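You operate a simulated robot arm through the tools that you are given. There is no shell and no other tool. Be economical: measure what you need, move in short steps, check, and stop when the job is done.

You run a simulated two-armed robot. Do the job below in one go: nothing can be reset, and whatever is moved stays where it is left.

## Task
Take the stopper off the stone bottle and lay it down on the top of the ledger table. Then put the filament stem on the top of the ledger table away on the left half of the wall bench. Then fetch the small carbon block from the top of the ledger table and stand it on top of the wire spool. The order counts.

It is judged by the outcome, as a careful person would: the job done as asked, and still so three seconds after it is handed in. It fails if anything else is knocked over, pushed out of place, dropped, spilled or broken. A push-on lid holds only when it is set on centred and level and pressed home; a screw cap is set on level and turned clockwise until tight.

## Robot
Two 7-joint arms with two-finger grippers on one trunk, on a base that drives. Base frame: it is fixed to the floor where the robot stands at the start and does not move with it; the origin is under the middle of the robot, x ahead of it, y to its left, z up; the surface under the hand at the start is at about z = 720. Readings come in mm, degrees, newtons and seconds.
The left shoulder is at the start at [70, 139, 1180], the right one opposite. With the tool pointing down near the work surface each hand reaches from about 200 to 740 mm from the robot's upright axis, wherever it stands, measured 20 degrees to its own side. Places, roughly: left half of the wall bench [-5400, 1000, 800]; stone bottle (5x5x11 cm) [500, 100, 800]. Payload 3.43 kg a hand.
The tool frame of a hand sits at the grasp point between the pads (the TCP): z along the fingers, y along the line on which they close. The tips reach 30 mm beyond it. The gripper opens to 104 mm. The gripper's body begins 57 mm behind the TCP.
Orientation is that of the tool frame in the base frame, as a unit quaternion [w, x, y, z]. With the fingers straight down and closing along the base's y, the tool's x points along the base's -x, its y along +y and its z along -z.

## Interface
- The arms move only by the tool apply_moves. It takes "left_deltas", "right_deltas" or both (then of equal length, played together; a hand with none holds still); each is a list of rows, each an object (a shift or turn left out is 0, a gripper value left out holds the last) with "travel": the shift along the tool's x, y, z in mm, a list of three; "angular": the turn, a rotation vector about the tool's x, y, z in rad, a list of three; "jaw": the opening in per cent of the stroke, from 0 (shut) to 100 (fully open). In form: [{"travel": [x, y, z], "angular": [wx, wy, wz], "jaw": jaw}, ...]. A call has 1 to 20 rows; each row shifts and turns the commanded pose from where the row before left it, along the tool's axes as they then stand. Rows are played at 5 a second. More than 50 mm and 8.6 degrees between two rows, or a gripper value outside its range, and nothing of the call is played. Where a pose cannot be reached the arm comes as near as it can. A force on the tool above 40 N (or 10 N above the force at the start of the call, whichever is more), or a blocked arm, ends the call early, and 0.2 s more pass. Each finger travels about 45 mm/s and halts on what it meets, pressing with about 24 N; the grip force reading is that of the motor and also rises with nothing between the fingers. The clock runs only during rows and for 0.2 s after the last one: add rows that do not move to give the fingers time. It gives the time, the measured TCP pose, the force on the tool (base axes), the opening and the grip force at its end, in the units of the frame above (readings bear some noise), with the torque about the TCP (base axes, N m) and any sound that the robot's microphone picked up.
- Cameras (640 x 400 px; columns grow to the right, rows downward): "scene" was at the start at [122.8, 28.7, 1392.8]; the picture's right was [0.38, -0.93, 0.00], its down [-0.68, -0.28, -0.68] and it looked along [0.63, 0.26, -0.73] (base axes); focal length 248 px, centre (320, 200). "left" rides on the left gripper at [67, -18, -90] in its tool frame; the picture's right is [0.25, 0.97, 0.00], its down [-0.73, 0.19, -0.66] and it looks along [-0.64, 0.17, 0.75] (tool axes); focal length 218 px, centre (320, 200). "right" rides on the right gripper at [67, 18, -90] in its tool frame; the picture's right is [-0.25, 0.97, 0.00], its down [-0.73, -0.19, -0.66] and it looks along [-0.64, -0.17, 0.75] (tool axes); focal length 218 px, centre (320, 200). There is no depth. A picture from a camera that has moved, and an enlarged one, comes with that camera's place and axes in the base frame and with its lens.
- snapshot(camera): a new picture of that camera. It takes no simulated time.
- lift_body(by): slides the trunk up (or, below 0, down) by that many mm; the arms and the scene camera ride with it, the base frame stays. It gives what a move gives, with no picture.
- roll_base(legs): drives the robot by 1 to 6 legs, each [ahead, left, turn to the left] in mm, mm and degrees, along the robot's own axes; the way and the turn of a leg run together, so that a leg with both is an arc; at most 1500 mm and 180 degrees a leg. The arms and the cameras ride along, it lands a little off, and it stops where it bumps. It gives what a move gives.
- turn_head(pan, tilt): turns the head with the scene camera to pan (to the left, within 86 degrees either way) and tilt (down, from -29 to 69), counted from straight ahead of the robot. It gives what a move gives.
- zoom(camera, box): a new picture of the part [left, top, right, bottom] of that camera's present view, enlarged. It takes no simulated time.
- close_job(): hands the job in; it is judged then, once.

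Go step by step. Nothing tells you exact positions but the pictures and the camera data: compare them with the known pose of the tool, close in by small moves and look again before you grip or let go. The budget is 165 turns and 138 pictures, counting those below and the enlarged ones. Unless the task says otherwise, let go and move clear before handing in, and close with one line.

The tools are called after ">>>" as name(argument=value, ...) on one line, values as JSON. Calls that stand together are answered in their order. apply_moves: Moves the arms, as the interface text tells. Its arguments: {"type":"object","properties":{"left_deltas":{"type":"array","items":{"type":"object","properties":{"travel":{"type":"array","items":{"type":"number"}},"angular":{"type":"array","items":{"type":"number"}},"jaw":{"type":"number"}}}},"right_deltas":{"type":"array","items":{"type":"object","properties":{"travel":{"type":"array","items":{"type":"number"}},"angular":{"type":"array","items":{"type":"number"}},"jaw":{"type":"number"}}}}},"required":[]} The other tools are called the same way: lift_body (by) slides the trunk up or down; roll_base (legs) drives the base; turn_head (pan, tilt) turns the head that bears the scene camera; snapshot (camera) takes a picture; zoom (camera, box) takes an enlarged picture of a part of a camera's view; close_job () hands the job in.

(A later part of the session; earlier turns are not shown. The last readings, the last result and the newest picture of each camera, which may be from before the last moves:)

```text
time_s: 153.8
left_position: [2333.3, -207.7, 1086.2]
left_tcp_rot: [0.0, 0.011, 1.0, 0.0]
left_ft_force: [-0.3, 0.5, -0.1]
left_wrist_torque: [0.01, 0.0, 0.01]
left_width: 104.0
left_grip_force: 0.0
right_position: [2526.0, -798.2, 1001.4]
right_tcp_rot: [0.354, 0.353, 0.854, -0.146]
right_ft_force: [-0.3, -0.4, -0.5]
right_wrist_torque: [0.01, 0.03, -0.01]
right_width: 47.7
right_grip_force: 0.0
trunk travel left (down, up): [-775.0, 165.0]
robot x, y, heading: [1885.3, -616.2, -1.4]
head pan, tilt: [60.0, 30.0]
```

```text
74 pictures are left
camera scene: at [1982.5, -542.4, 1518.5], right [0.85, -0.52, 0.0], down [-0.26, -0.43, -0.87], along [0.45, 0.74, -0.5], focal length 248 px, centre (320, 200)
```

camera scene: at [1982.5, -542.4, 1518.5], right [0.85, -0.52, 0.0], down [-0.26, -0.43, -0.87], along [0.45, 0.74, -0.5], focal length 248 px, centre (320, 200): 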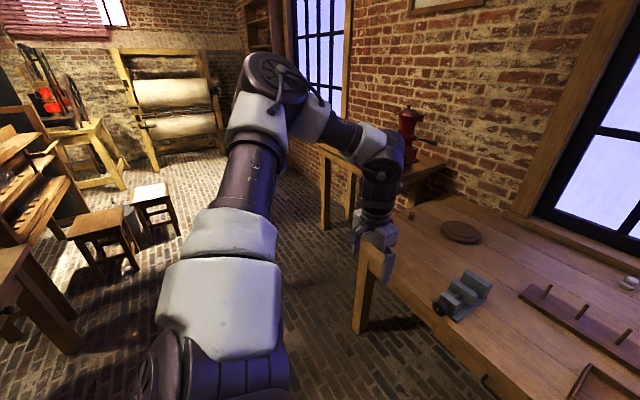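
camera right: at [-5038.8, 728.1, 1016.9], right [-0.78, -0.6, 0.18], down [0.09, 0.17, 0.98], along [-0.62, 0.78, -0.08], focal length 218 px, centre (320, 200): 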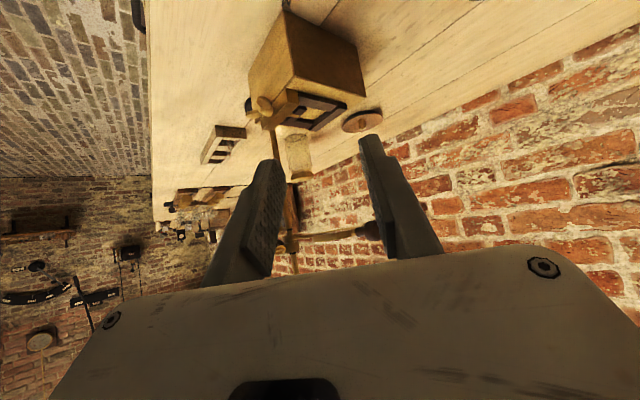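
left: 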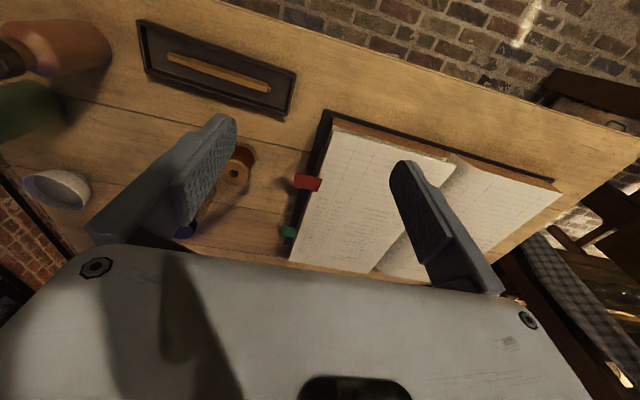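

Clear space here; the window bench starts at x≈2590. I'll back up a little, slide left behind the table, and turn to face it.

>>> roll_base(legs=[[-90, 0, 0], [0, 930, 0], [0, 0, 180]])

>>> turn_head(pan=0, tilt=40)

>>> snapshot(camera="scene")

```text
time_s: 166.7
left_position: [1360.3, -83.0, 1085.8]
left_tcp_rot: [0.0, 1.0, -0.022, 0.0]
left_ft_force: [0.4, 0.9, -0.6]
left_wrist_torque: [0.02, 0.02, -0.01]
left_width: 103.7
left_grip_force: 0.0
right_position: [1180.9, 512.5, 1003.4]
right_tcp_rot: [-0.15, 0.85, -0.361, -0.353]
right_ft_force: [0.9, -0.1, -0.3]
right_wrist_torque: [-0.03, -0.03, -0.03]
right_width: 47.6
right_grip_force: 0.1
trunk travel left (down, up): [-775.0, 165.0]
robot x, y, heading: [1817.0, 311.6, 177.5]
head pan, tilt: [60.0, 30.0]
```

```text
time_s: 168.0
left_position: [1360.3, -84.3, 1087.2]
left_tcp_rot: [0.001, 1.0, -0.022, 0.001]
left_ft_force: [-0.7, -0.1, 0.3]
left_wrist_torque: [0.03, 0.01, 0.0]
left_width: 104.1
left_grip_force: 0.2
right_position: [1180.2, 512.4, 1002.1]
right_tcp_rot: [-0.15, 0.85, -0.362, -0.353]
right_ft_force: [-0.2, -0.4, 0.0]
right_wrist_torque: [-0.02, 0.01, 0.05]
right_width: 47.6
right_grip_force: 0.2
trunk travel left (down, up): [-775.0, 165.0]
robot x, y, heading: [1817.0, 317.2, 177.5]
head pan, tilt: [0.0, 40.0]
```

```text
73 pictures are left
camera scene: at [1680.1, 320.6, 1503.1], right [0.04, 1.0, 0.0], down [0.64, -0.03, -0.77], along [-0.77, 0.03, -0.64], focal length 248 px, centre (320, 200)
```

scene: 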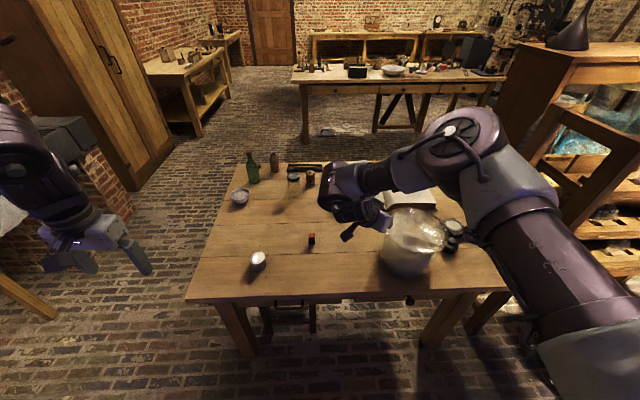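

>>> zoom(camera="scene", box=[180, 180, 480, 370])

>>> zoom(camera="scene", box=[230, 140, 350, 260])

```text
2.11 times, centred on (330, 275) of scene
camera zoom: at [1680.1, 320.6, 1503.1], right [0.04, 1.0, 0.0], down [0.64, -0.03, -0.77], along [-0.77, 0.03, -0.64], focal length 521 px, centre (299, 42)
```

zoom: 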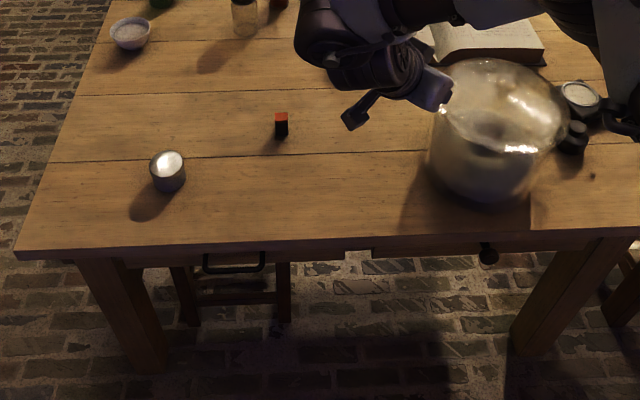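

```text
3.33 times, centred on (290, 200) of scene
camera zoom: at [1680.1, 320.6, 1503.1], right [0.04, 1.0, 0.0], down [0.64, -0.03, -0.77], along [-0.77, 0.03, -0.64], focal length 825 px, centre (420, 200)
```

zoom: 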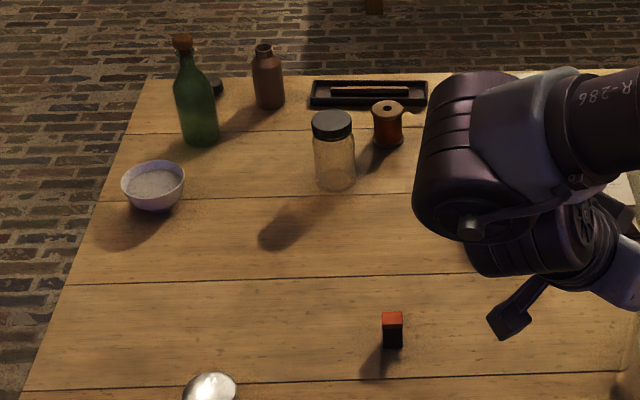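

>>> zoom(camera="scene", box=[296, 226, 326, 250])

>>> zoom(camera="right", box=[160, 0, 480, 200])

```text
16.00 times, centred on (311, 238) of scene
camera zoom: at [1680.1, 320.6, 1503.1], right [0.04, 1.0, 0.0], down [0.64, -0.03, -0.77], along [-0.77, 0.03, -0.64], focal length 3960 px, centre (464, -408)
```

zoom: 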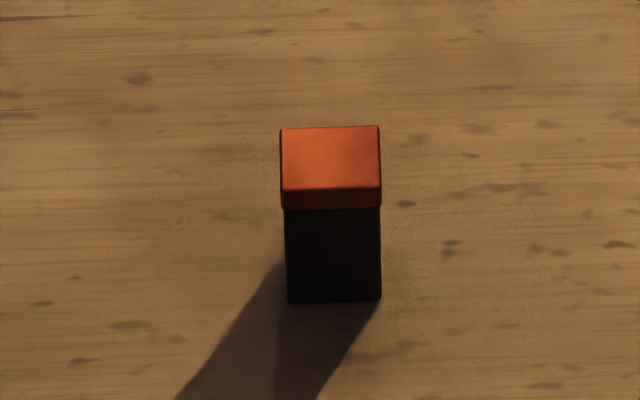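

```text
2.00 times, centred on (320, 100) of right
camera zoom: at [1246.0, 421.6, 1016.8], right [-0.82, -0.54, 0.18], down [0.1, 0.17, 0.98], along [-0.56, 0.82, -0.08], focal length 436 px, centre (320, 400)
```

zoom: 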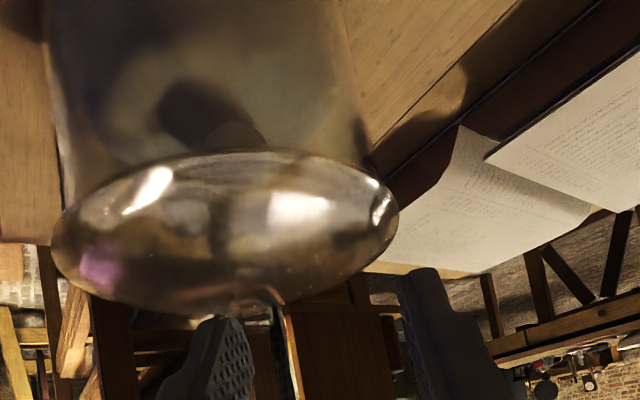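

The block (about 25×25×36 mm, square to the table) is near (1004,312). I'll retreat the hand from the jar, straighten it, and turn the yaw square to the table.

>>> apply_moves(right_deltas=[{"travel": [25.8, 1.3, -37.2]}, {"travel": [25.8, 1.3, -37.2]}, {"travel": [25.8, 1.3, -37.2]}, {"travel": [25.8, 1.3, -37.2]}, {"travel": [25.8, 1.3, -37.2]}, {"angular": [0, 0.131, 0]}, {"angular": [0, 0.131, 0]}, {"angular": [0, 0.131, 0]}, {"angular": [0, 0.131, 0]}, {"angular": [0, 0.131, 0]}, {"angular": [0, 0.131, 0]}, {"angular": [0, 0, -0.134]}, {"angular": [0, 0, -0.134]}, {"angular": [0, 0, -0.134]}, {"angular": [0, 0, -0.134]}, {"angular": [0, 0, -0.134]}, {"angular": [0, 0, -0.13]}, {}])

>>> snapshot(camera="scene")

>>> snapshot(camera="right")

```text
time_s: 171.8
left_position: [1359.2, -83.8, 1085.9]
left_tcp_rot: [0.0, 1.0, -0.021, 0.0]
left_ft_force: [0.3, -0.6, 0.3]
left_wrist_torque: [-0.03, 0.01, 0.03]
left_width: 103.9
left_grip_force: 0.0
right_position: [1328.5, 354.2, 1042.3]
right_tcp_rot: [0.0, 1.0, -0.002, 0.001]
right_ft_force: [-0.4, -0.4, -0.8]
right_wrist_torque: [-0.02, -0.04, -0.01]
right_width: 47.9
right_grip_force: 0.0
right hand out of reach, approached as far as the arm can: row 5
trunk travel left (down, up): [-775.0, 165.0]
robot x, y, heading: [1815.6, 316.6, 177.6]
head pan, tilt: [0.0, 40.0]
```

```text
68 pictures are left
camera scene: at [1679.2, 321.6, 1503.0], right [0.04, 1.0, 0.0], down [0.64, -0.03, -0.77], along [-0.76, 0.03, -0.64], focal length 248 px, centre (320, 200)
```

scene: 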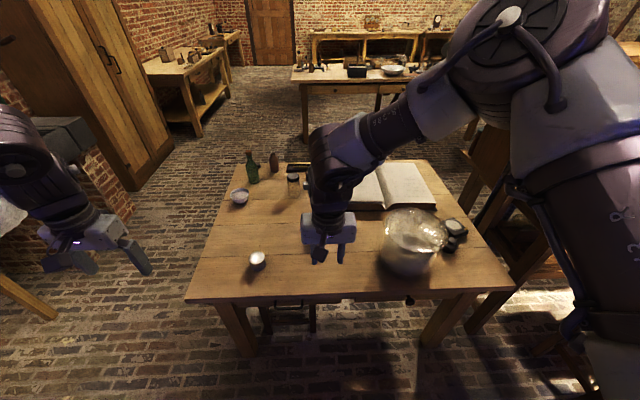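

```text
67 pictures are left
camera right: at [1396.0, 338.8, 1132.2], right [-0.26, -0.97, 0.0], down [-0.73, 0.19, 0.66], along [-0.63, 0.17, -0.75], focal length 218 px, centre (320, 200)
```

right: 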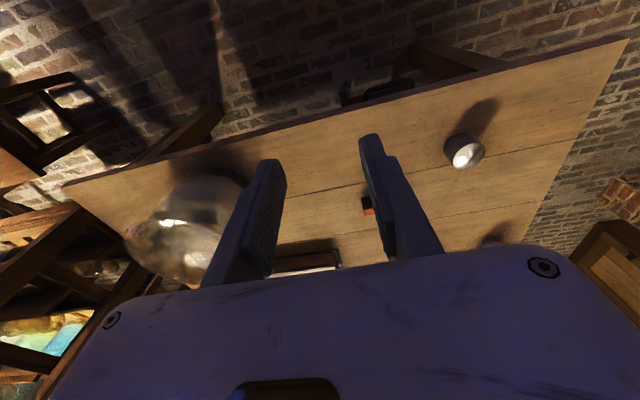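

Now tilt the fingers 45° forward again (better reach) and drive 175 mm closer.

>>> apply_moves(right_deltas=[{"angular": [0, -0.131, 0]}, {"angular": [0, -0.131, 0]}, {"angular": [0, -0.131, 0]}, {"angular": [0, -0.131, 0]}, {"angular": [0, -0.131, 0]}, {"angular": [0, -0.131, 0]}, {}])

>>> roll_base(legs=[[175, 0, 0]])

>>> snapshot(camera="right")

>>> snapshot(camera="scene")

```text
time_s: 173.4
left_position: [1360.6, -83.5, 1085.7]
left_tcp_rot: [-0.001, 1.0, -0.022, 0.0]
left_ft_force: [0.4, -0.6, 0.3]
left_wrist_torque: [0.01, -0.01, 0.0]
left_width: 104.1
left_grip_force: 0.1
right_position: [1329.1, 355.0, 1043.9]
right_tcp_rot: [-0.001, 0.923, -0.002, -0.385]
right_ft_force: [0.8, 0.5, -0.2]
right_wrist_torque: [0.03, 0.0, -0.01]
right_width: 47.9
right_grip_force: 0.1
trunk travel left (down, up): [-775.0, 165.0]
robot x, y, heading: [1817.2, 319.5, 177.4]
head pan, tilt: [0.0, 40.0]
```

```text
time_s: 174.8
left_position: [1189.6, -76.5, 1087.0]
left_tcp_rot: [0.001, 1.0, -0.023, -0.001]
left_ft_force: [0.2, 0.2, 0.3]
left_wrist_torque: [0.0, 0.02, 0.01]
left_width: 103.9
left_grip_force: 0.1
right_position: [1157.5, 362.7, 1043.7]
right_tcp_rot: [-0.002, 0.923, -0.004, -0.384]
right_ft_force: [0.2, -0.2, 0.1]
right_wrist_torque: [0.03, 0.02, -0.02]
right_width: 47.6
right_grip_force: 0.0
trunk travel left (down, up): [-775.0, 165.0]
robot x, y, heading: [1640.6, 322.8, 177.4]
head pan, tilt: [0.0, 40.0]
```

```text
66 pictures are left
camera right: at [1269.2, 345.8, 1059.7], right [-0.18, -0.97, 0.18], down [-0.05, 0.19, 0.98], along [-0.98, 0.17, -0.08], focal length 218 px, centre (320, 200)
```

right: 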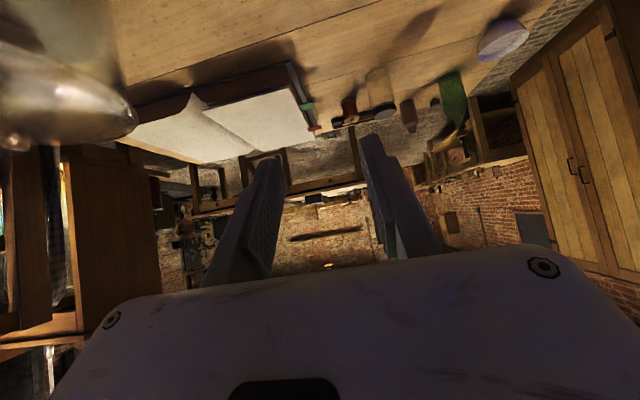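

```text
65 pictures are left
camera scene: at [1510.4, 328.5, 1503.6], right [0.04, 1.0, 0.0], down [0.64, -0.03, -0.77], along [-0.77, 0.03, -0.64], focal length 248 px, centre (320, 200)
```

scene: 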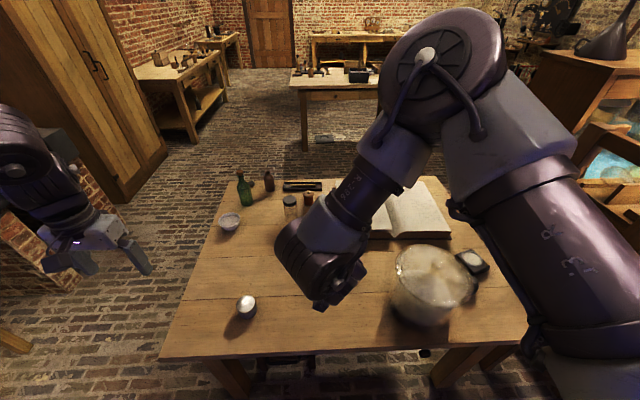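

>>> apply_moves(right_deltas=[{"travel": [8, 8, 37.5]}, {"travel": [8, 8, 37.5]}, {"travel": [8, 8, 37.5]}, {"travel": [8, 8, 37.5]}, {"travel": [8, 8, 37.5]}, {"travel": [8, 7, 37.5]}, {}])

>>> snapshot(camera="right")

>>> snapshot(camera="scene")

```text
time_s: 176.4
left_position: [1187.2, -75.2, 1086.5]
left_tcp_rot: [0.0, 1.0, -0.023, 0.0]
left_ft_force: [0.0, 0.2, 0.1]
left_wrist_torque: [0.01, 0.01, -0.02]
left_width: 104.1
left_grip_force: 0.1
right_position: [1036.9, 315.3, 856.8]
right_tcp_rot: [-0.002, 0.924, -0.005, -0.383]
right_ft_force: [-0.1, -0.1, -1.0]
right_wrist_torque: [0.03, 0.0, 0.01]
right_width: 47.9
right_grip_force: 0.1
right hand out of reach, approached as far as the arm can: row 6
trunk travel left (down, up): [-775.0, 165.0]
robot x, y, heading: [1644.8, 323.1, 177.5]
head pan, tilt: [0.0, 40.0]
```

```text
64 pictures are left
camera right: at [1148.5, 297.6, 870.5], right [-0.19, -0.97, 0.18], down [-0.05, 0.19, 0.98], along [-0.98, 0.18, -0.08], focal length 218 px, centre (320, 200)
```

right: 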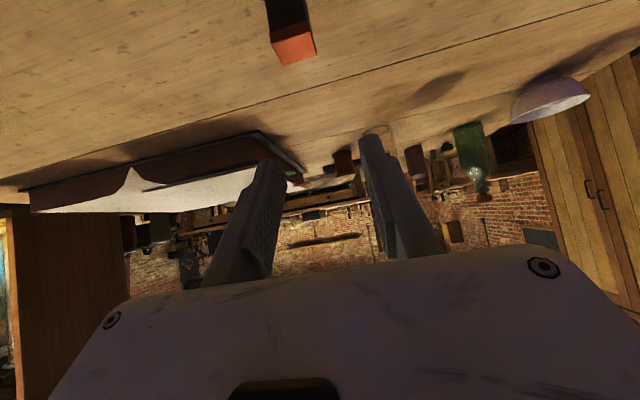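

```text
63 pictures are left
camera scene: at [1507.2, 329.3, 1503.2], right [0.04, 1.0, 0.0], down [0.64, -0.03, -0.77], along [-0.77, 0.03, -0.64], focal length 248 px, centre (320, 200)
```

scene: 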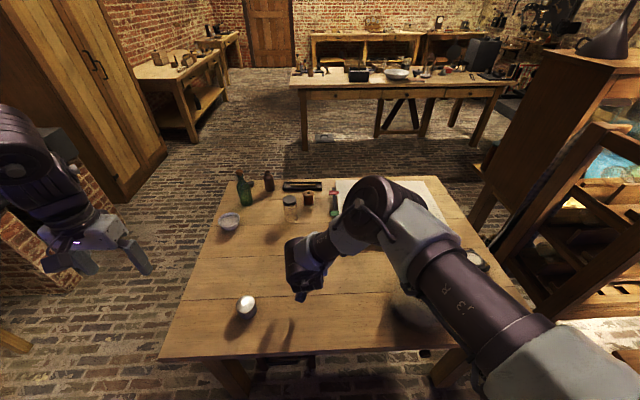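

Block seen at about (1009,321). I'll nudge the base 14 mm forward and 6 mm right, then re-check before lowering the trunk.

>>> roll_base(legs=[[14, -6, 0]])

>>> lift_body(by=-45)

>>> snapshot(camera="right")

>>> turn_head(pan=-25, tilt=50)

>>> snapshot(camera="scene")

```text
time_s: 177.2
left_position: [1177.2, -71.2, 1086.9]
left_tcp_rot: [-0.001, 1.0, -0.023, -0.002]
left_ft_force: [-0.9, -0.4, 0.1]
left_wrist_torque: [0.02, 0.03, -0.04]
left_width: 104.0
left_grip_force: 0.2
right_position: [1026.2, 318.7, 856.6]
right_tcp_rot: [-0.001, 0.923, -0.003, -0.385]
right_ft_force: [1.0, 0.2, 0.1]
right_wrist_torque: [0.03, -0.01, -0.02]
right_width: 47.6
right_grip_force: 0.0
trunk travel left (down, up): [-775.0, 165.0]
robot x, y, heading: [1628.8, 330.2, 177.5]
head pan, tilt: [0.0, 40.0]
```

```text
time_s: 178.1
left_position: [1173.5, -69.1, 1041.5]
left_tcp_rot: [0.0, 1.0, -0.023, 0.0]
left_ft_force: [-0.5, -0.5, -0.2]
left_wrist_torque: [-0.01, 0.0, 0.06]
left_width: 104.0
left_grip_force: 0.0
right_position: [1024.2, 319.8, 810.2]
right_tcp_rot: [-0.001, 0.923, -0.004, -0.384]
right_ft_force: [0.6, -0.2, 0.5]
right_wrist_torque: [0.02, 0.02, 0.02]
right_width: 47.8
right_grip_force: 0.1
trunk travel left (down, up): [-730.0, 210.0]
robot x, y, heading: [1633.3, 330.8, 177.5]
head pan, tilt: [0.0, 40.0]
```

```text
62 pictures are left
camera right: at [1135.0, 303.5, 825.5], right [-0.19, -0.97, 0.18], down [-0.05, 0.19, 0.98], along [-0.98, 0.17, -0.08], focal length 218 px, centre (320, 200)
```

right: 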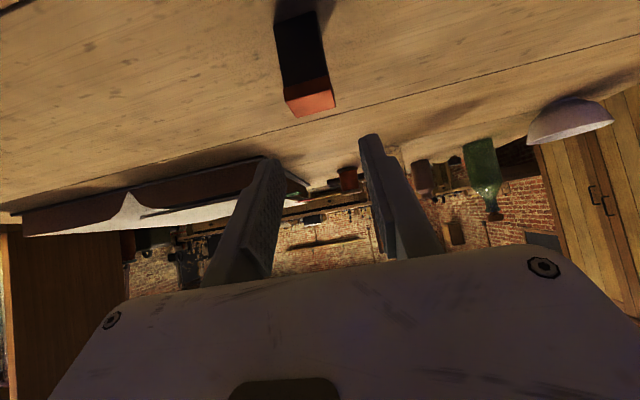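

```text
time_s: 179.0
left_position: [1173.8, -70.0, 1041.2]
left_tcp_rot: [0.0, 1.0, -0.023, 0.0]
left_ft_force: [-0.7, -0.2, 0.9]
left_wrist_torque: [-0.02, -0.03, 0.03]
left_width: 103.9
left_grip_force: 0.0
right_position: [1023.0, 320.3, 811.2]
right_tcp_rot: [-0.002, 0.924, -0.004, -0.383]
right_ft_force: [0.5, -0.5, 0.0]
right_wrist_torque: [0.0, 0.03, -0.04]
right_width: 48.0
right_grip_force: 0.0
trunk travel left (down, up): [-730.0, 210.0]
robot x, y, heading: [1628.2, 332.1, 177.6]
head pan, tilt: [-25.0, 50.0]
```

```text
61 pictures are left
camera scene: at [1509.9, 366.6, 1444.0], right [0.46, 0.89, 0.0], down [0.68, -0.35, -0.64], along [-0.57, 0.3, -0.77], focal length 248 px, centre (320, 200)
```

scene: 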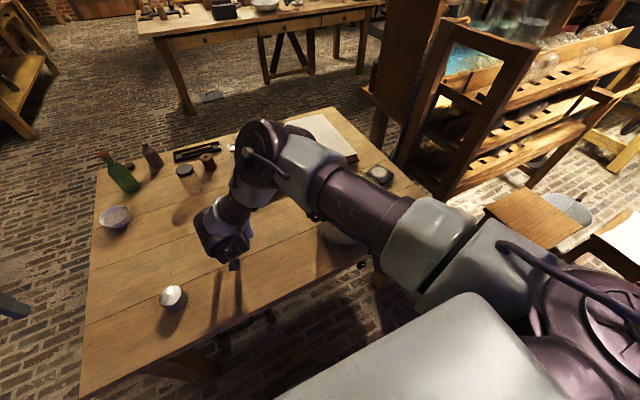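

>>> zoom(camera="right", box=[260, 0, 380, 130])

```text
3.08 times, centred on (320, 65) of right
camera zoom: at [1135.2, 303.2, 825.5], right [-0.19, -0.97, 0.18], down [-0.05, 0.19, 0.98], along [-0.98, 0.17, -0.08], focal length 672 px, centre (320, 615)
```

zoom: 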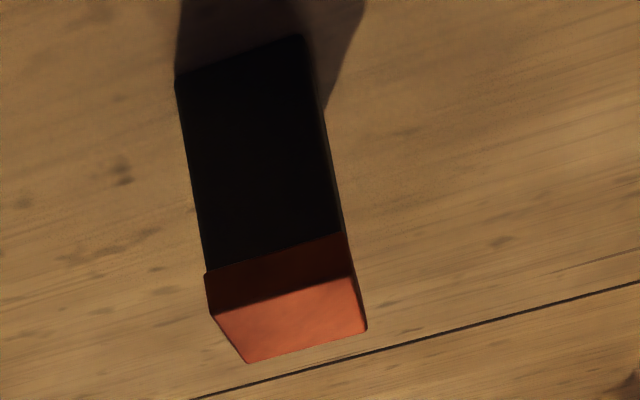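

Refined: block centre about (1016,319), top z≈761. I'll shift 8 mm back and lower 55 mm with the trunk.

>>> apply_moves(right_deltas=[{"travel": [5.7, 1, -5.7]}, {}])

>>> lift_body(by=-40)

>>> snapshot(camera="right")

```text
time_s: 179.6
left_position: [1174.2, -69.9, 1041.2]
left_tcp_rot: [0.0, 1.0, -0.022, 0.0]
left_ft_force: [0.6, -0.7, 1.2]
left_wrist_torque: [-0.01, -0.01, -0.01]
left_width: 104.0
left_grip_force: 0.1
right_position: [1031.2, 319.1, 810.8]
right_tcp_rot: [-0.001, 0.923, -0.004, -0.384]
right_ft_force: [-0.1, -0.1, -0.2]
right_wrist_torque: [0.01, -0.02, -0.03]
right_width: 48.0
right_grip_force: 0.1
trunk travel left (down, up): [-730.0, 210.0]
robot x, y, heading: [1626.9, 328.1, 177.6]
head pan, tilt: [-25.0, 50.0]
```

```text
time_s: 180.4
left_position: [1173.7, -68.0, 1002.2]
left_tcp_rot: [0.0, 1.0, -0.022, -0.001]
left_ft_force: [-0.3, -0.7, -0.2]
left_wrist_torque: [0.01, -0.02, -0.02]
left_width: 104.0
left_grip_force: 0.1
right_position: [1032.2, 319.9, 771.1]
right_tcp_rot: [-0.001, 0.924, -0.004, -0.383]
right_ft_force: [0.2, 0.0, -0.3]
right_wrist_torque: [0.03, 0.01, -0.01]
right_width: 47.7
right_grip_force: 0.0
trunk travel left (down, up): [-690.0, 250.0]
robot x, y, heading: [1626.6, 330.0, 177.5]
head pan, tilt: [-25.0, 50.0]
```

```text
59 pictures are left
camera right: at [1143.6, 302.3, 785.8], right [-0.19, -0.97, 0.18], down [-0.05, 0.19, 0.98], along [-0.98, 0.17, -0.08], focal length 218 px, centre (320, 200)
```

right: 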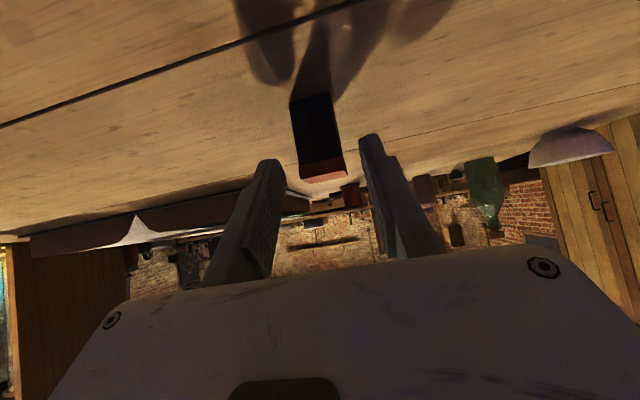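

>>> lift_body(by=-15)

>>> apply_moves(right_deltas=[{"jaw": 36}, {"jaw": 32}, {}])

>>> zoom(camera="right", box=[220, 90, 420, 220])

```text
time_s: 181.0
left_position: [1174.2, -69.3, 986.3]
left_tcp_rot: [0.0, 1.0, -0.023, 0.001]
left_ft_force: [0.5, 0.7, 0.1]
left_wrist_torque: [0.0, 0.02, 0.01]
left_width: 103.9
left_grip_force: 0.1
right_position: [1032.5, 319.5, 755.3]
right_tcp_rot: [-0.001, 0.924, -0.004, -0.383]
right_ft_force: [0.0, 0.1, 0.3]
right_wrist_torque: [0.02, 0.0, -0.02]
right_width: 47.5
right_grip_force: 0.2
trunk travel left (down, up): [-675.0, 265.0]
robot x, y, heading: [1633.9, 331.0, 177.6]
head pan, tilt: [-25.0, 50.0]
```

```text
time_s: 181.8
left_position: [1173.2, -69.2, 984.5]
left_tcp_rot: [0.0, 1.0, -0.023, 0.0]
left_ft_force: [-0.4, -0.2, -0.3]
left_wrist_torque: [0.01, 0.02, -0.01]
left_width: 104.2
left_grip_force: 0.0
right_position: [1031.1, 320.1, 755.8]
right_tcp_rot: [-0.001, 0.924, -0.004, -0.383]
right_ft_force: [0.0, 1.3, -0.6]
right_wrist_torque: [0.03, 0.02, 0.02]
right_width: 33.1
right_grip_force: 0.1
trunk travel left (down, up): [-675.0, 265.0]
robot x, y, heading: [1631.5, 332.3, 177.6]
head pan, tilt: [-25.0, 50.0]
```

```text
3.08 times, centred on (320, 155) of right
camera zoom: at [1143.2, 302.3, 770.5], right [-0.19, -0.97, 0.18], down [-0.05, 0.19, 0.98], along [-0.98, 0.17, -0.08], focal length 672 px, centre (320, 338)
```

zoom: 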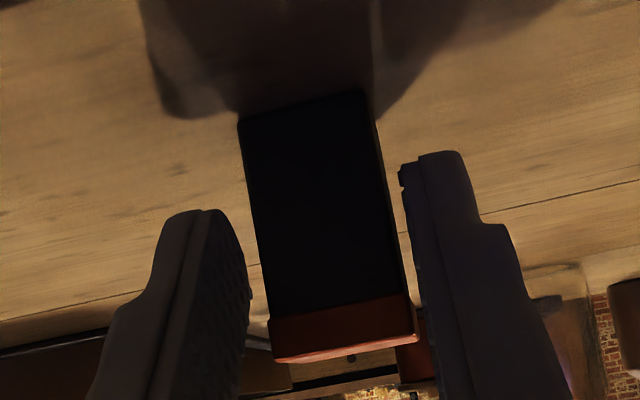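

The block is centred between the fingers. Closing.

>>> apply_moves(right_deltas=[{"jaw": 27}, {"jaw": 23}, {"jaw": 19}, {"jaw": 15}, {}, {}])

>>> zoom(camera="right", box=[220, 90, 420, 220])

```text
time_s: 183.2
left_position: [1172.9, -69.8, 986.0]
left_tcp_rot: [0.0, 1.0, -0.022, 0.0]
left_ft_force: [0.5, -0.2, 0.9]
left_wrist_torque: [0.02, -0.02, 0.0]
left_width: 104.1
left_grip_force: 0.0
right_position: [1031.4, 319.9, 754.7]
right_tcp_rot: [-0.001, 0.924, -0.004, -0.383]
right_ft_force: [-0.1, -0.4, -0.5]
right_wrist_torque: [0.0, -0.01, 0.02]
right_width: 22.9
right_grip_force: 24.7
trunk travel left (down, up): [-675.0, 265.0]
robot x, y, heading: [1629.1, 332.2, 177.5]
head pan, tilt: [-25.0, 50.0]
```

```text
3.08 times, centred on (320, 155) of right
camera zoom: at [1143.2, 302.3, 770.5], right [-0.19, -0.97, 0.18], down [-0.05, 0.19, 0.98], along [-0.98, 0.17, -0.08], focal length 672 px, centre (320, 338)
```

zoom: 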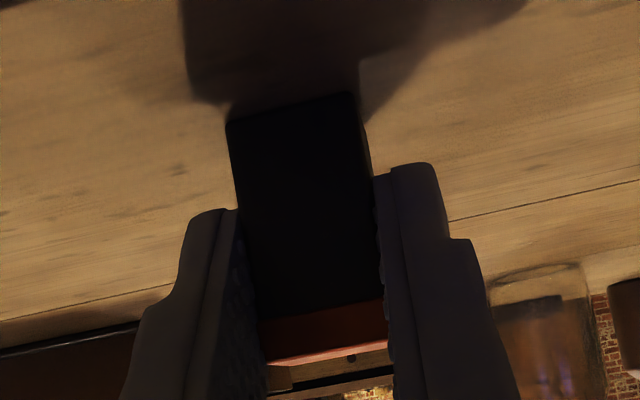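

Gripped at 22.9 mm. I'll lift with the trunk, then back away.

>>> lift_body(by=30)

>>> lift_body(by=200)

>>> roll_base(legs=[[-180, 0, 0]])

>>> zoom(camera="right", box=[220, 90, 420, 220])

>>> snapshot(camera="scene")

```text
time_s: 184.0
left_position: [1173.7, -68.7, 1015.3]
left_tcp_rot: [0.0, 1.0, -0.023, 0.0]
left_ft_force: [-0.2, 0.7, 0.4]
left_wrist_torque: [0.04, 0.02, 0.05]
left_width: 104.1
left_grip_force: 0.0
right_position: [1032.0, 319.1, 784.9]
right_tcp_rot: [-0.002, 0.924, -0.004, -0.383]
right_ft_force: [-0.7, 0.8, -1.5]
right_wrist_torque: [-0.03, -0.01, 0.0]
right_width: 22.9
right_grip_force: 24.1
trunk travel left (down, up): [-705.0, 235.0]
robot x, y, heading: [1633.2, 332.3, 177.4]
head pan, tilt: [-25.0, 50.0]
```

```text
time_s: 186.2
left_position: [1172.8, -69.2, 1215.3]
left_tcp_rot: [0.0, 1.0, -0.023, -0.001]
left_ft_force: [0.0, -0.1, -1.3]
left_wrist_torque: [-0.01, 0.01, 0.0]
left_width: 104.1
left_grip_force: 0.1
right_position: [1031.8, 319.1, 985.7]
right_tcp_rot: [-0.002, 0.924, -0.005, -0.383]
right_ft_force: [0.2, -1.0, -0.4]
right_wrist_torque: [0.03, 0.0, -0.01]
right_width: 22.4
right_grip_force: 23.8
trunk travel left (down, up): [-905.0, 35.0]
robot x, y, heading: [1627.8, 331.9, 177.6]
head pan, tilt: [-25.0, 50.0]
```

```text
time_s: 187.7
left_position: [1350.5, -76.6, 1214.5]
left_tcp_rot: [0.0, 1.0, -0.024, 0.002]
left_ft_force: [0.2, -0.4, 0.4]
left_wrist_torque: [0.01, -0.01, 0.0]
left_width: 103.7
left_grip_force: 0.0
right_position: [1209.4, 312.8, 983.3]
right_tcp_rot: [-0.002, 0.924, -0.004, -0.382]
right_ft_force: [0.6, 0.6, -0.5]
right_wrist_torque: [-0.02, -0.01, 0.0]
right_width: 22.7
right_grip_force: 24.2
trunk travel left (down, up): [-905.0, 35.0]
robot x, y, heading: [1809.7, 321.3, 177.5]
head pan, tilt: [-25.0, 50.0]
```

```text
3.08 times, centred on (320, 155) of right
camera zoom: at [1320.1, 295.4, 998.8], right [-0.19, -0.97, 0.18], down [-0.05, 0.19, 0.98], along [-0.98, 0.18, -0.09], focal length 672 px, centre (320, 338)
```

zoom: 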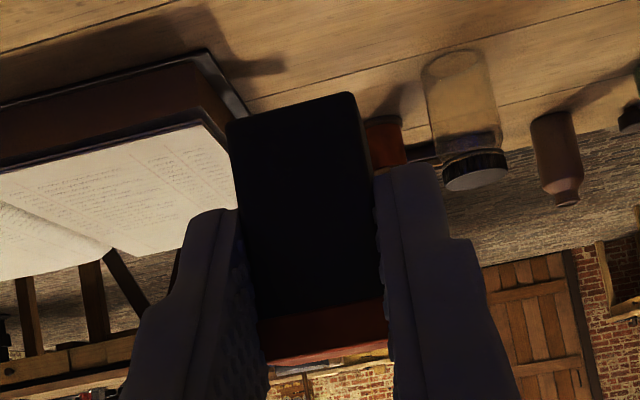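

```text
55 pictures are left
camera scene: at [1685.0, 359.0, 1618.5], right [0.46, 0.89, 0.0], down [0.68, -0.36, -0.64], along [-0.57, 0.3, -0.77], focal length 248 px, centre (320, 200)
```

scene: 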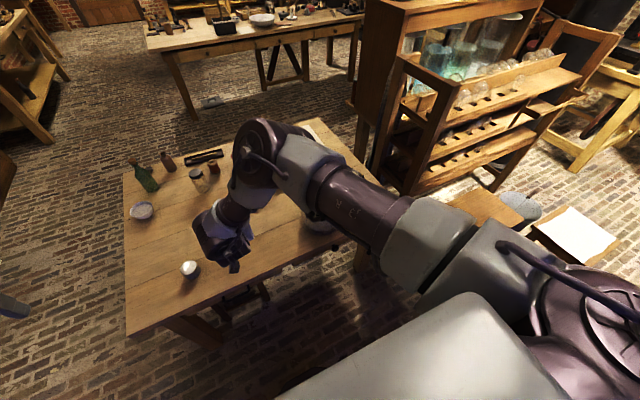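

The block is held securely. I'll drive back round the right side of the table to the near side.

>>> roll_base(legs=[[0, 930, 0], [1500, 0, 0], [700, 0, 0], [0, 0, -177.5]])

>>> turn_head(pan=20, tilt=40)

>>> snapshot(camera="scene")

```text
time_s: 210.2
left_position: [-5.2, -43.4, 1215.8]
left_tcp_rot: [0.0, 0.0, 1.0, 0.001]
left_ft_force: [0.2, 0.2, 1.0]
left_wrist_torque: [-0.04, 0.01, 0.02]
left_width: 104.1
left_grip_force: 0.0
right_position: [154.4, -425.5, 985.5]
right_tcp_rot: [0.383, -0.018, 0.923, 0.008]
right_ft_force: [-0.4, 0.2, -0.7]
right_wrist_torque: [0.01, -0.01, 0.0]
right_width: 22.8
right_grip_force: 23.6
trunk travel left (down, up): [-905.0, 35.0]
robot x, y, heading: [-442.6, -461.9, 0.4]
head pan, tilt: [-25.0, 50.0]
```

```text
time_s: 211.3
left_position: [-6.0, -43.6, 1216.4]
left_tcp_rot: [0.0, -0.001, 1.0, 0.0]
left_ft_force: [-0.2, 0.5, -0.4]
left_wrist_torque: [0.03, -0.01, 0.0]
left_width: 104.0
left_grip_force: 0.1
right_position: [154.7, -424.9, 984.9]
right_tcp_rot: [0.383, -0.017, 0.924, 0.007]
right_ft_force: [0.0, -0.3, -0.1]
right_wrist_torque: [0.0, -0.01, -0.04]
right_width: 22.9
right_grip_force: 23.4
trunk travel left (down, up): [-905.0, 35.0]
robot x, y, heading: [-440.3, -468.5, -0.1]
head pan, tilt: [20.0, 40.0]
```

```text
54 pictures are left
camera scene: at [-313.1, -436.2, 1633.1], right [0.34, -0.94, 0.0], down [-0.6, -0.22, -0.77], along [0.72, 0.26, -0.64], focal length 248 px, centre (320, 200)
```

scene: 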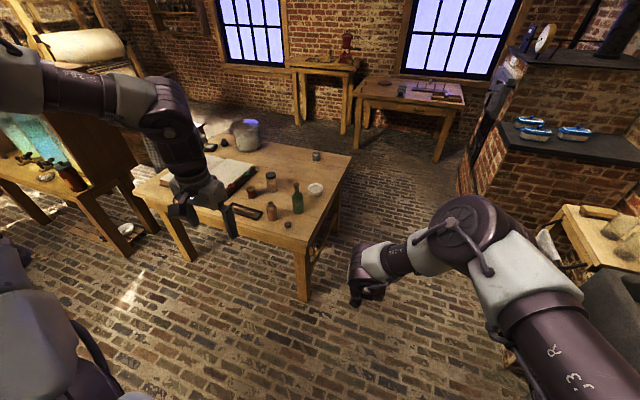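

>>> roll_base(legs=[[0, 745, 0], [380, 0, 0]])

>>> turn_head(pan=25, tilt=55)

>>> snapshot(camera="scene")

>>> snapshot(camera="right")

```text
time_s: 217.3
left_position: [371.7, 695.2, 1215.6]
left_tcp_rot: [0.0, 0.0, 1.0, 0.0]
left_ft_force: [0.3, -0.6, 0.0]
left_wrist_torque: [-0.01, -0.01, 0.02]
left_width: 104.0
left_grip_force: 0.1
right_position: [533.4, 313.7, 986.8]
right_tcp_rot: [0.385, -0.018, 0.923, 0.008]
right_ft_force: [0.4, -0.1, 0.6]
right_wrist_torque: [0.02, 0.0, 0.02]
right_width: 22.9
right_grip_force: 24.3
trunk travel left (down, up): [-905.0, 35.0]
robot x, y, heading: [-62.1, 274.4, 0.4]
head pan, tilt: [20.0, 40.0]
```

```text
time_s: 218.1
left_position: [375.5, 696.6, 1215.4]
left_tcp_rot: [0.0, 0.0, 1.0, 0.0]
left_ft_force: [0.3, -1.5, 0.1]
left_wrist_torque: [0.0, 0.02, 0.0]
left_width: 103.6
left_grip_force: 0.0
right_position: [535.6, 314.6, 984.7]
right_tcp_rot: [0.384, -0.017, 0.923, 0.007]
right_ft_force: [-0.5, 0.1, 0.2]
right_wrist_torque: [-0.01, 0.0, 0.01]
right_width: 22.8
right_grip_force: 23.9
trunk travel left (down, up): [-905.0, 35.0]
robot x, y, heading: [-67.0, 272.5, 0.0]
head pan, tilt: [25.0, 55.0]
```

```text
53 pictures are left
camera scene: at [53.1, 305.2, 1612.4], right [0.42, -0.91, 0.0], down [-0.74, -0.35, -0.57], along [0.52, 0.24, -0.82], focal length 248 px, centre (320, 200)
```

scene: 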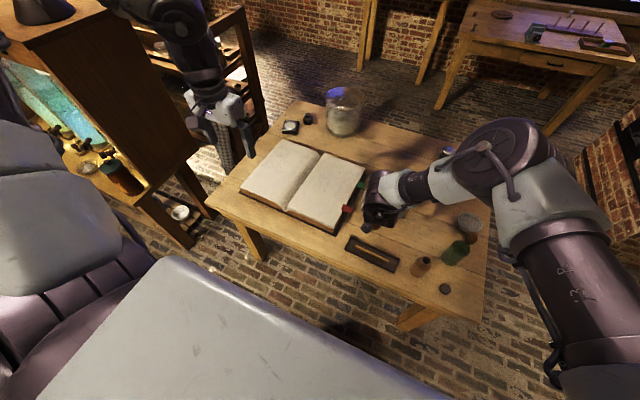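

```text
52 pictures are left
camera right: at [424.1, 329.6, 1000.3], right [0.14, 0.97, 0.18], down [0.06, -0.19, 0.98], along [0.99, -0.13, -0.08], focal length 218 px, centre (320, 200)
```

right: 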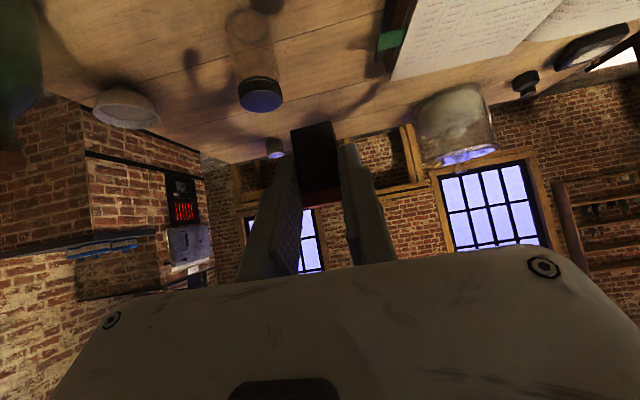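

>>> snapshot(camera="left")

>>> zoom(camera="scene", box=[330, 170, 430, 270])

```text
51 pictures are left
camera left: at [309.3, 679.2, 1305.5], right [-0.25, 0.97, 0.0], down [0.73, 0.19, 0.66], along [0.64, 0.17, -0.75], focal length 218 px, centre (320, 200)
```

left: 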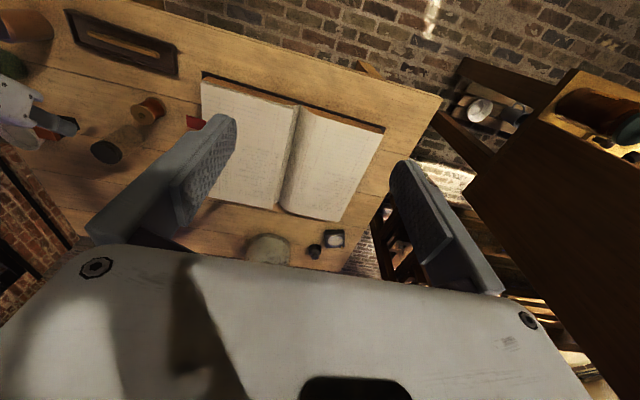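

```text
4.00 times, centred on (380, 220) of scene
camera zoom: at [53.1, 305.2, 1612.4], right [0.42, -0.91, 0.0], down [-0.74, -0.35, -0.57], along [0.52, 0.24, -0.82], focal length 990 px, centre (80, 120)
```

zoom: 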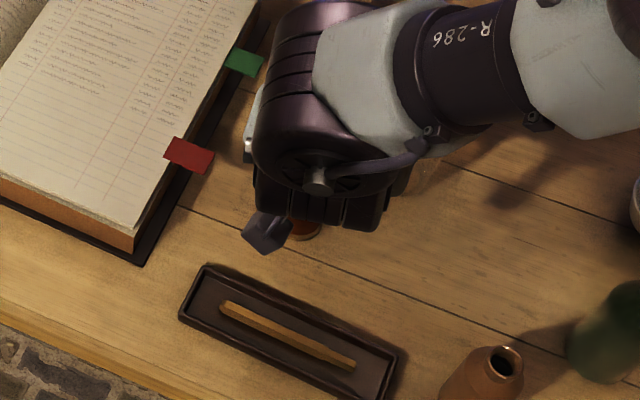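

>>> zoom(camera="left", box=[0, 60, 200, 190])

```text
3.08 times, centred on (100, 125) of left
camera zoom: at [309.3, 679.2, 1305.5], right [-0.25, 0.97, 0.0], down [0.73, 0.19, 0.66], along [0.64, 0.17, -0.75], focal length 672 px, centre (997, 431)
```

zoom: 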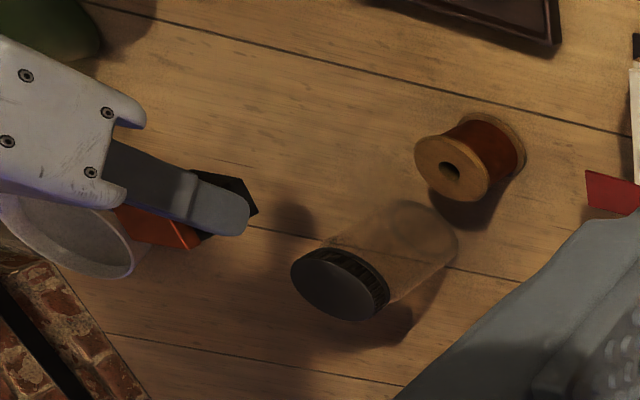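

The left camera gives a good side view: the spool is at about (602,319), top z≈779. I'll advance the base 51 mm, lower the trunk partway, and check from both wrist cameras.

>>> roll_base(legs=[[51, 4, 0]])

>>> lift_body(by=-125)

>>> zoom(camera="left", box=[0, 40, 240, 190])

>>> snapshot(camera="right")

```text
time_s: 219.0
left_position: [415.8, 698.6, 1220.9]
left_tcp_rot: [0.005, -0.001, 1.0, 0.0]
left_ft_force: [-0.8, -0.4, 0.8]
left_wrist_torque: [0.02, -0.07, 0.02]
left_width: 104.1
left_grip_force: 0.2
right_position: [576.8, 318.1, 991.2]
right_tcp_rot: [0.387, -0.017, 0.922, 0.008]
right_ft_force: [0.2, 0.2, 0.2]
right_wrist_torque: [0.01, 0.0, 0.02]
right_width: 22.8
right_grip_force: 23.7
trunk travel left (down, up): [-905.0, 35.0]
robot x, y, heading: [-10.1, 282.6, 0.1]
head pan, tilt: [25.0, 55.0]
```

```text
time_s: 220.6
left_position: [425.8, 701.1, 1090.9]
left_tcp_rot: [0.0, -0.002, 1.0, 0.0]
left_ft_force: [0.0, 0.4, 0.1]
left_wrist_torque: [0.0, 0.0, 0.01]
left_width: 104.0
left_grip_force: 0.0
right_position: [586.1, 319.1, 860.4]
right_tcp_rot: [0.383, -0.017, 0.924, 0.008]
right_ft_force: [-0.1, -0.1, 0.4]
right_wrist_torque: [0.0, 0.04, 0.02]
right_width: 23.1
right_grip_force: 24.1
trunk travel left (down, up): [-780.0, 160.0]
robot x, y, heading: [-16.1, 282.0, -0.2]
head pan, tilt: [25.0, 55.0]
```

```text
2.67 times, centred on (120, 115) of left
camera zoom: at [359.6, 683.4, 1180.6], right [-0.25, 0.97, 0.0], down [0.73, 0.19, 0.66], along [0.64, 0.17, -0.75], focal length 582 px, centre (853, 427)
```

zoom: 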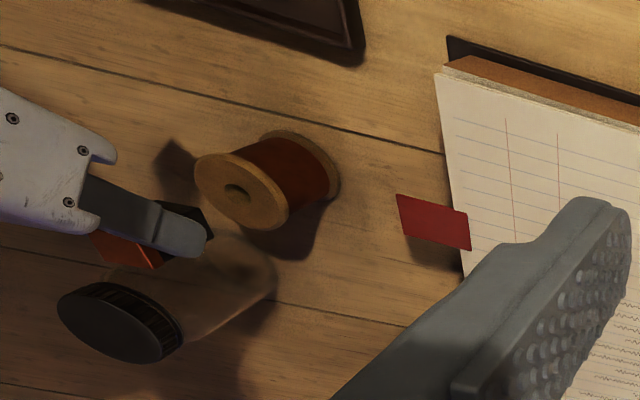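

```text
47 pictures are left
camera right: at [474.3, 334.0, 875.3], right [0.14, 0.97, 0.18], down [0.06, -0.19, 0.98], along [0.99, -0.13, -0.08], focal length 218 px, centre (320, 200)
```

right: 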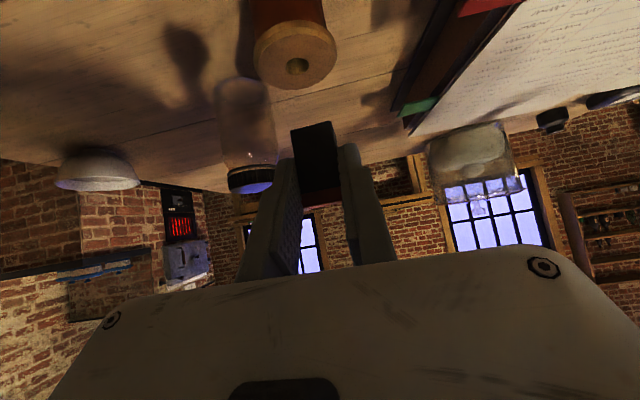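

>>> lift_body(by=-28)

>>> zoom(camera="left", box=[0, 40, 240, 190])

>>> zoom(camera="right", box=[200, 40, 420, 190])

```text
time_s: 221.3
left_position: [425.2, 700.8, 1062.8]
left_tcp_rot: [0.0, -0.001, 1.0, 0.001]
left_ft_force: [-0.1, 0.7, 1.2]
left_wrist_torque: [0.01, -0.01, 0.0]
left_width: 103.9
left_grip_force: 0.1
right_position: [584.9, 319.1, 832.0]
right_tcp_rot: [0.384, -0.017, 0.923, 0.008]
right_ft_force: [0.2, 0.2, -1.7]
right_wrist_torque: [0.01, 0.02, 0.01]
right_width: 23.0
right_grip_force: 24.3
trunk travel left (down, up): [-752.0, 188.0]
robot x, y, heading: [-13.0, 280.5, 0.1]
head pan, tilt: [25.0, 55.0]
```

```text
2.67 times, centred on (120, 115) of left
camera zoom: at [358.5, 683.2, 1153.0], right [-0.25, 0.97, 0.0], down [0.73, 0.19, 0.66], along [0.64, 0.17, -0.75], focal length 582 px, centre (853, 427)
```

zoom: 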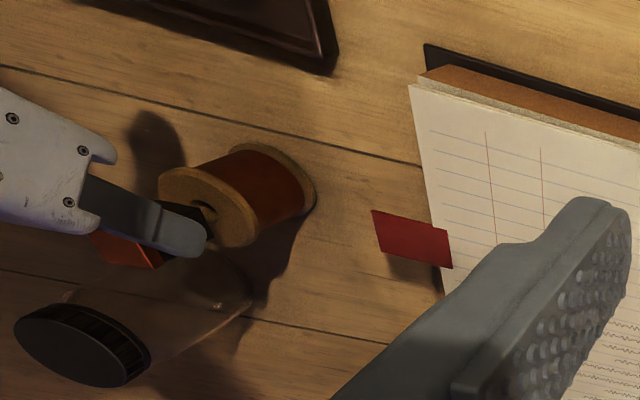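

```text
2.67 times, centred on (310, 115) of right
camera zoom: at [473.5, 333.9, 847.7], right [0.14, 0.97, 0.18], down [0.06, -0.19, 0.98], along [0.99, -0.13, -0.08], focal length 582 px, centre (347, 427)
```

zoom: 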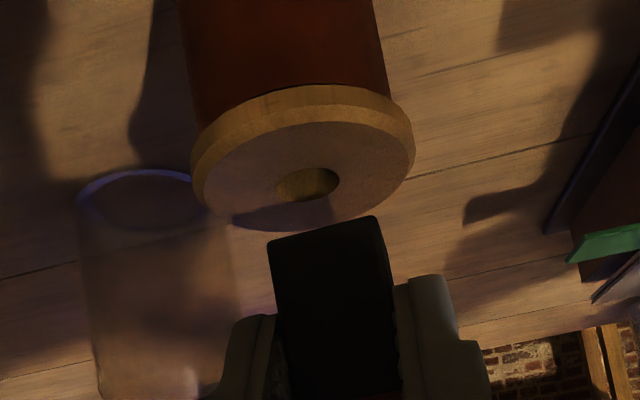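

The block is about 18 mm above the spool and nearly centred. I'll shift 2.5 mm right and lower in small steps watching force.

>>> apply_moves(right_deltas=[{"travel": [0, -2.5, 0]}, {"travel": [3, 0, 3]}, {"travel": [3, 0, 3]}, {"travel": [2, 0, 2]}, {}])

>>> zoom(camera="right", box=[200, 60, 420, 210])

>>> zoom(camera="left", box=[0, 70, 160, 170])

```text
time_s: 222.5
left_position: [426.3, 700.9, 1062.3]
left_tcp_rot: [0.0, -0.001, 1.0, 0.0]
left_ft_force: [0.2, -0.8, 0.4]
left_wrist_torque: [0.01, 0.02, 0.06]
left_width: 103.9
left_grip_force: 0.0
right_position: [584.9, 317.1, 822.1]
right_tcp_rot: [0.383, -0.018, 0.923, 0.008]
right_ft_force: [-0.3, -0.1, -0.2]
right_wrist_torque: [-0.01, 0.01, -0.02]
right_width: 23.0
right_grip_force: 24.3
trunk travel left (down, up): [-752.0, 188.0]
robot x, y, heading: [-13.7, 278.2, 0.3]
head pan, tilt: [25.0, 55.0]
```

```text
2.67 times, centred on (310, 135) of right
camera zoom: at [473.9, 331.6, 836.4], right [0.14, 0.97, 0.18], down [0.06, -0.19, 0.98], along [0.99, -0.13, -0.08], focal length 582 px, centre (347, 373)
```

zoom: 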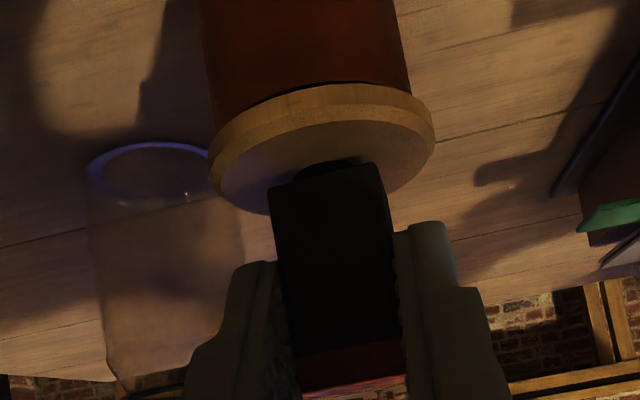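

```text
4.00 times, centred on (80, 120) of left
camera zoom: at [358.8, 683.3, 1152.8], right [-0.25, 0.97, 0.0], down [0.73, 0.19, 0.66], along [0.64, 0.17, -0.75], focal length 873 px, centre (1280, 520)
```

zoom: 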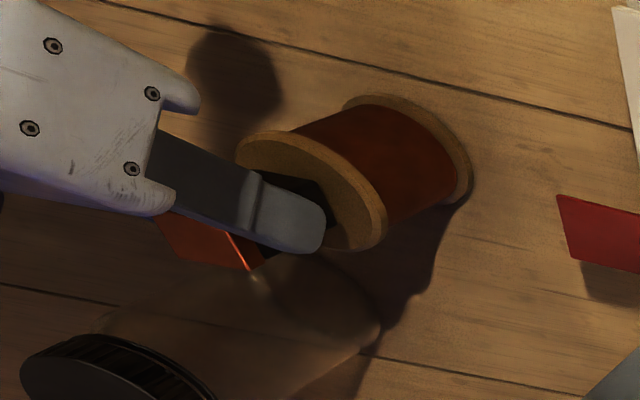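

>>> apply_moves(right_deltas=[{"travel": [-2.1, 0, 2.1]}, {"travel": [1.5, 0, 1.5]}, {"travel": [1, 0, 1]}, {}])

>>> zoom(camera="right", box=[200, 60, 420, 210])

```text
time_s: 223.5
left_position: [423.9, 700.8, 1064.6]
left_tcp_rot: [0.0, -0.001, 1.0, 0.0]
left_ft_force: [-0.6, -0.3, 0.4]
left_wrist_torque: [0.01, -0.01, 0.02]
left_width: 104.2
left_grip_force: 0.0
right_position: [586.2, 317.7, 820.5]
right_tcp_rot: [0.383, -0.015, 0.923, 0.005]
right_ft_force: [-0.4, -0.3, 0.0]
right_wrist_torque: [0.04, 0.0, 0.01]
right_width: 22.6
right_grip_force: 24.2
right hand out of reach, approached as far as the arm can: row 3
trunk travel left (down, up): [-752.0, 188.0]
robot x, y, heading: [-10.9, 279.3, 0.1]
head pan, tilt: [25.0, 55.0]
```

```text
2.67 times, centred on (310, 135) of right
camera zoom: at [474.9, 332.4, 835.4], right [0.15, 0.97, 0.18], down [0.06, -0.19, 0.98], along [0.99, -0.13, -0.08], focal length 582 px, centre (347, 373)
```

zoom: 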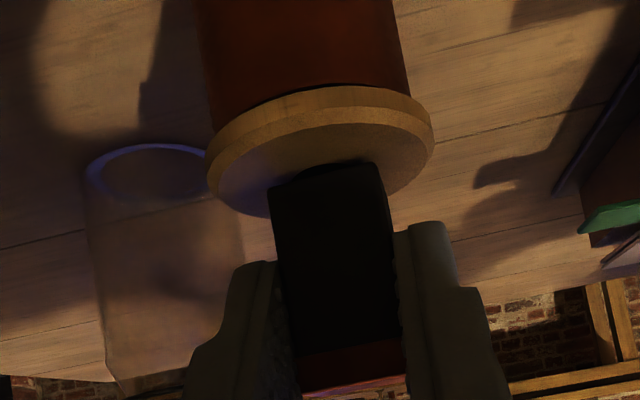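

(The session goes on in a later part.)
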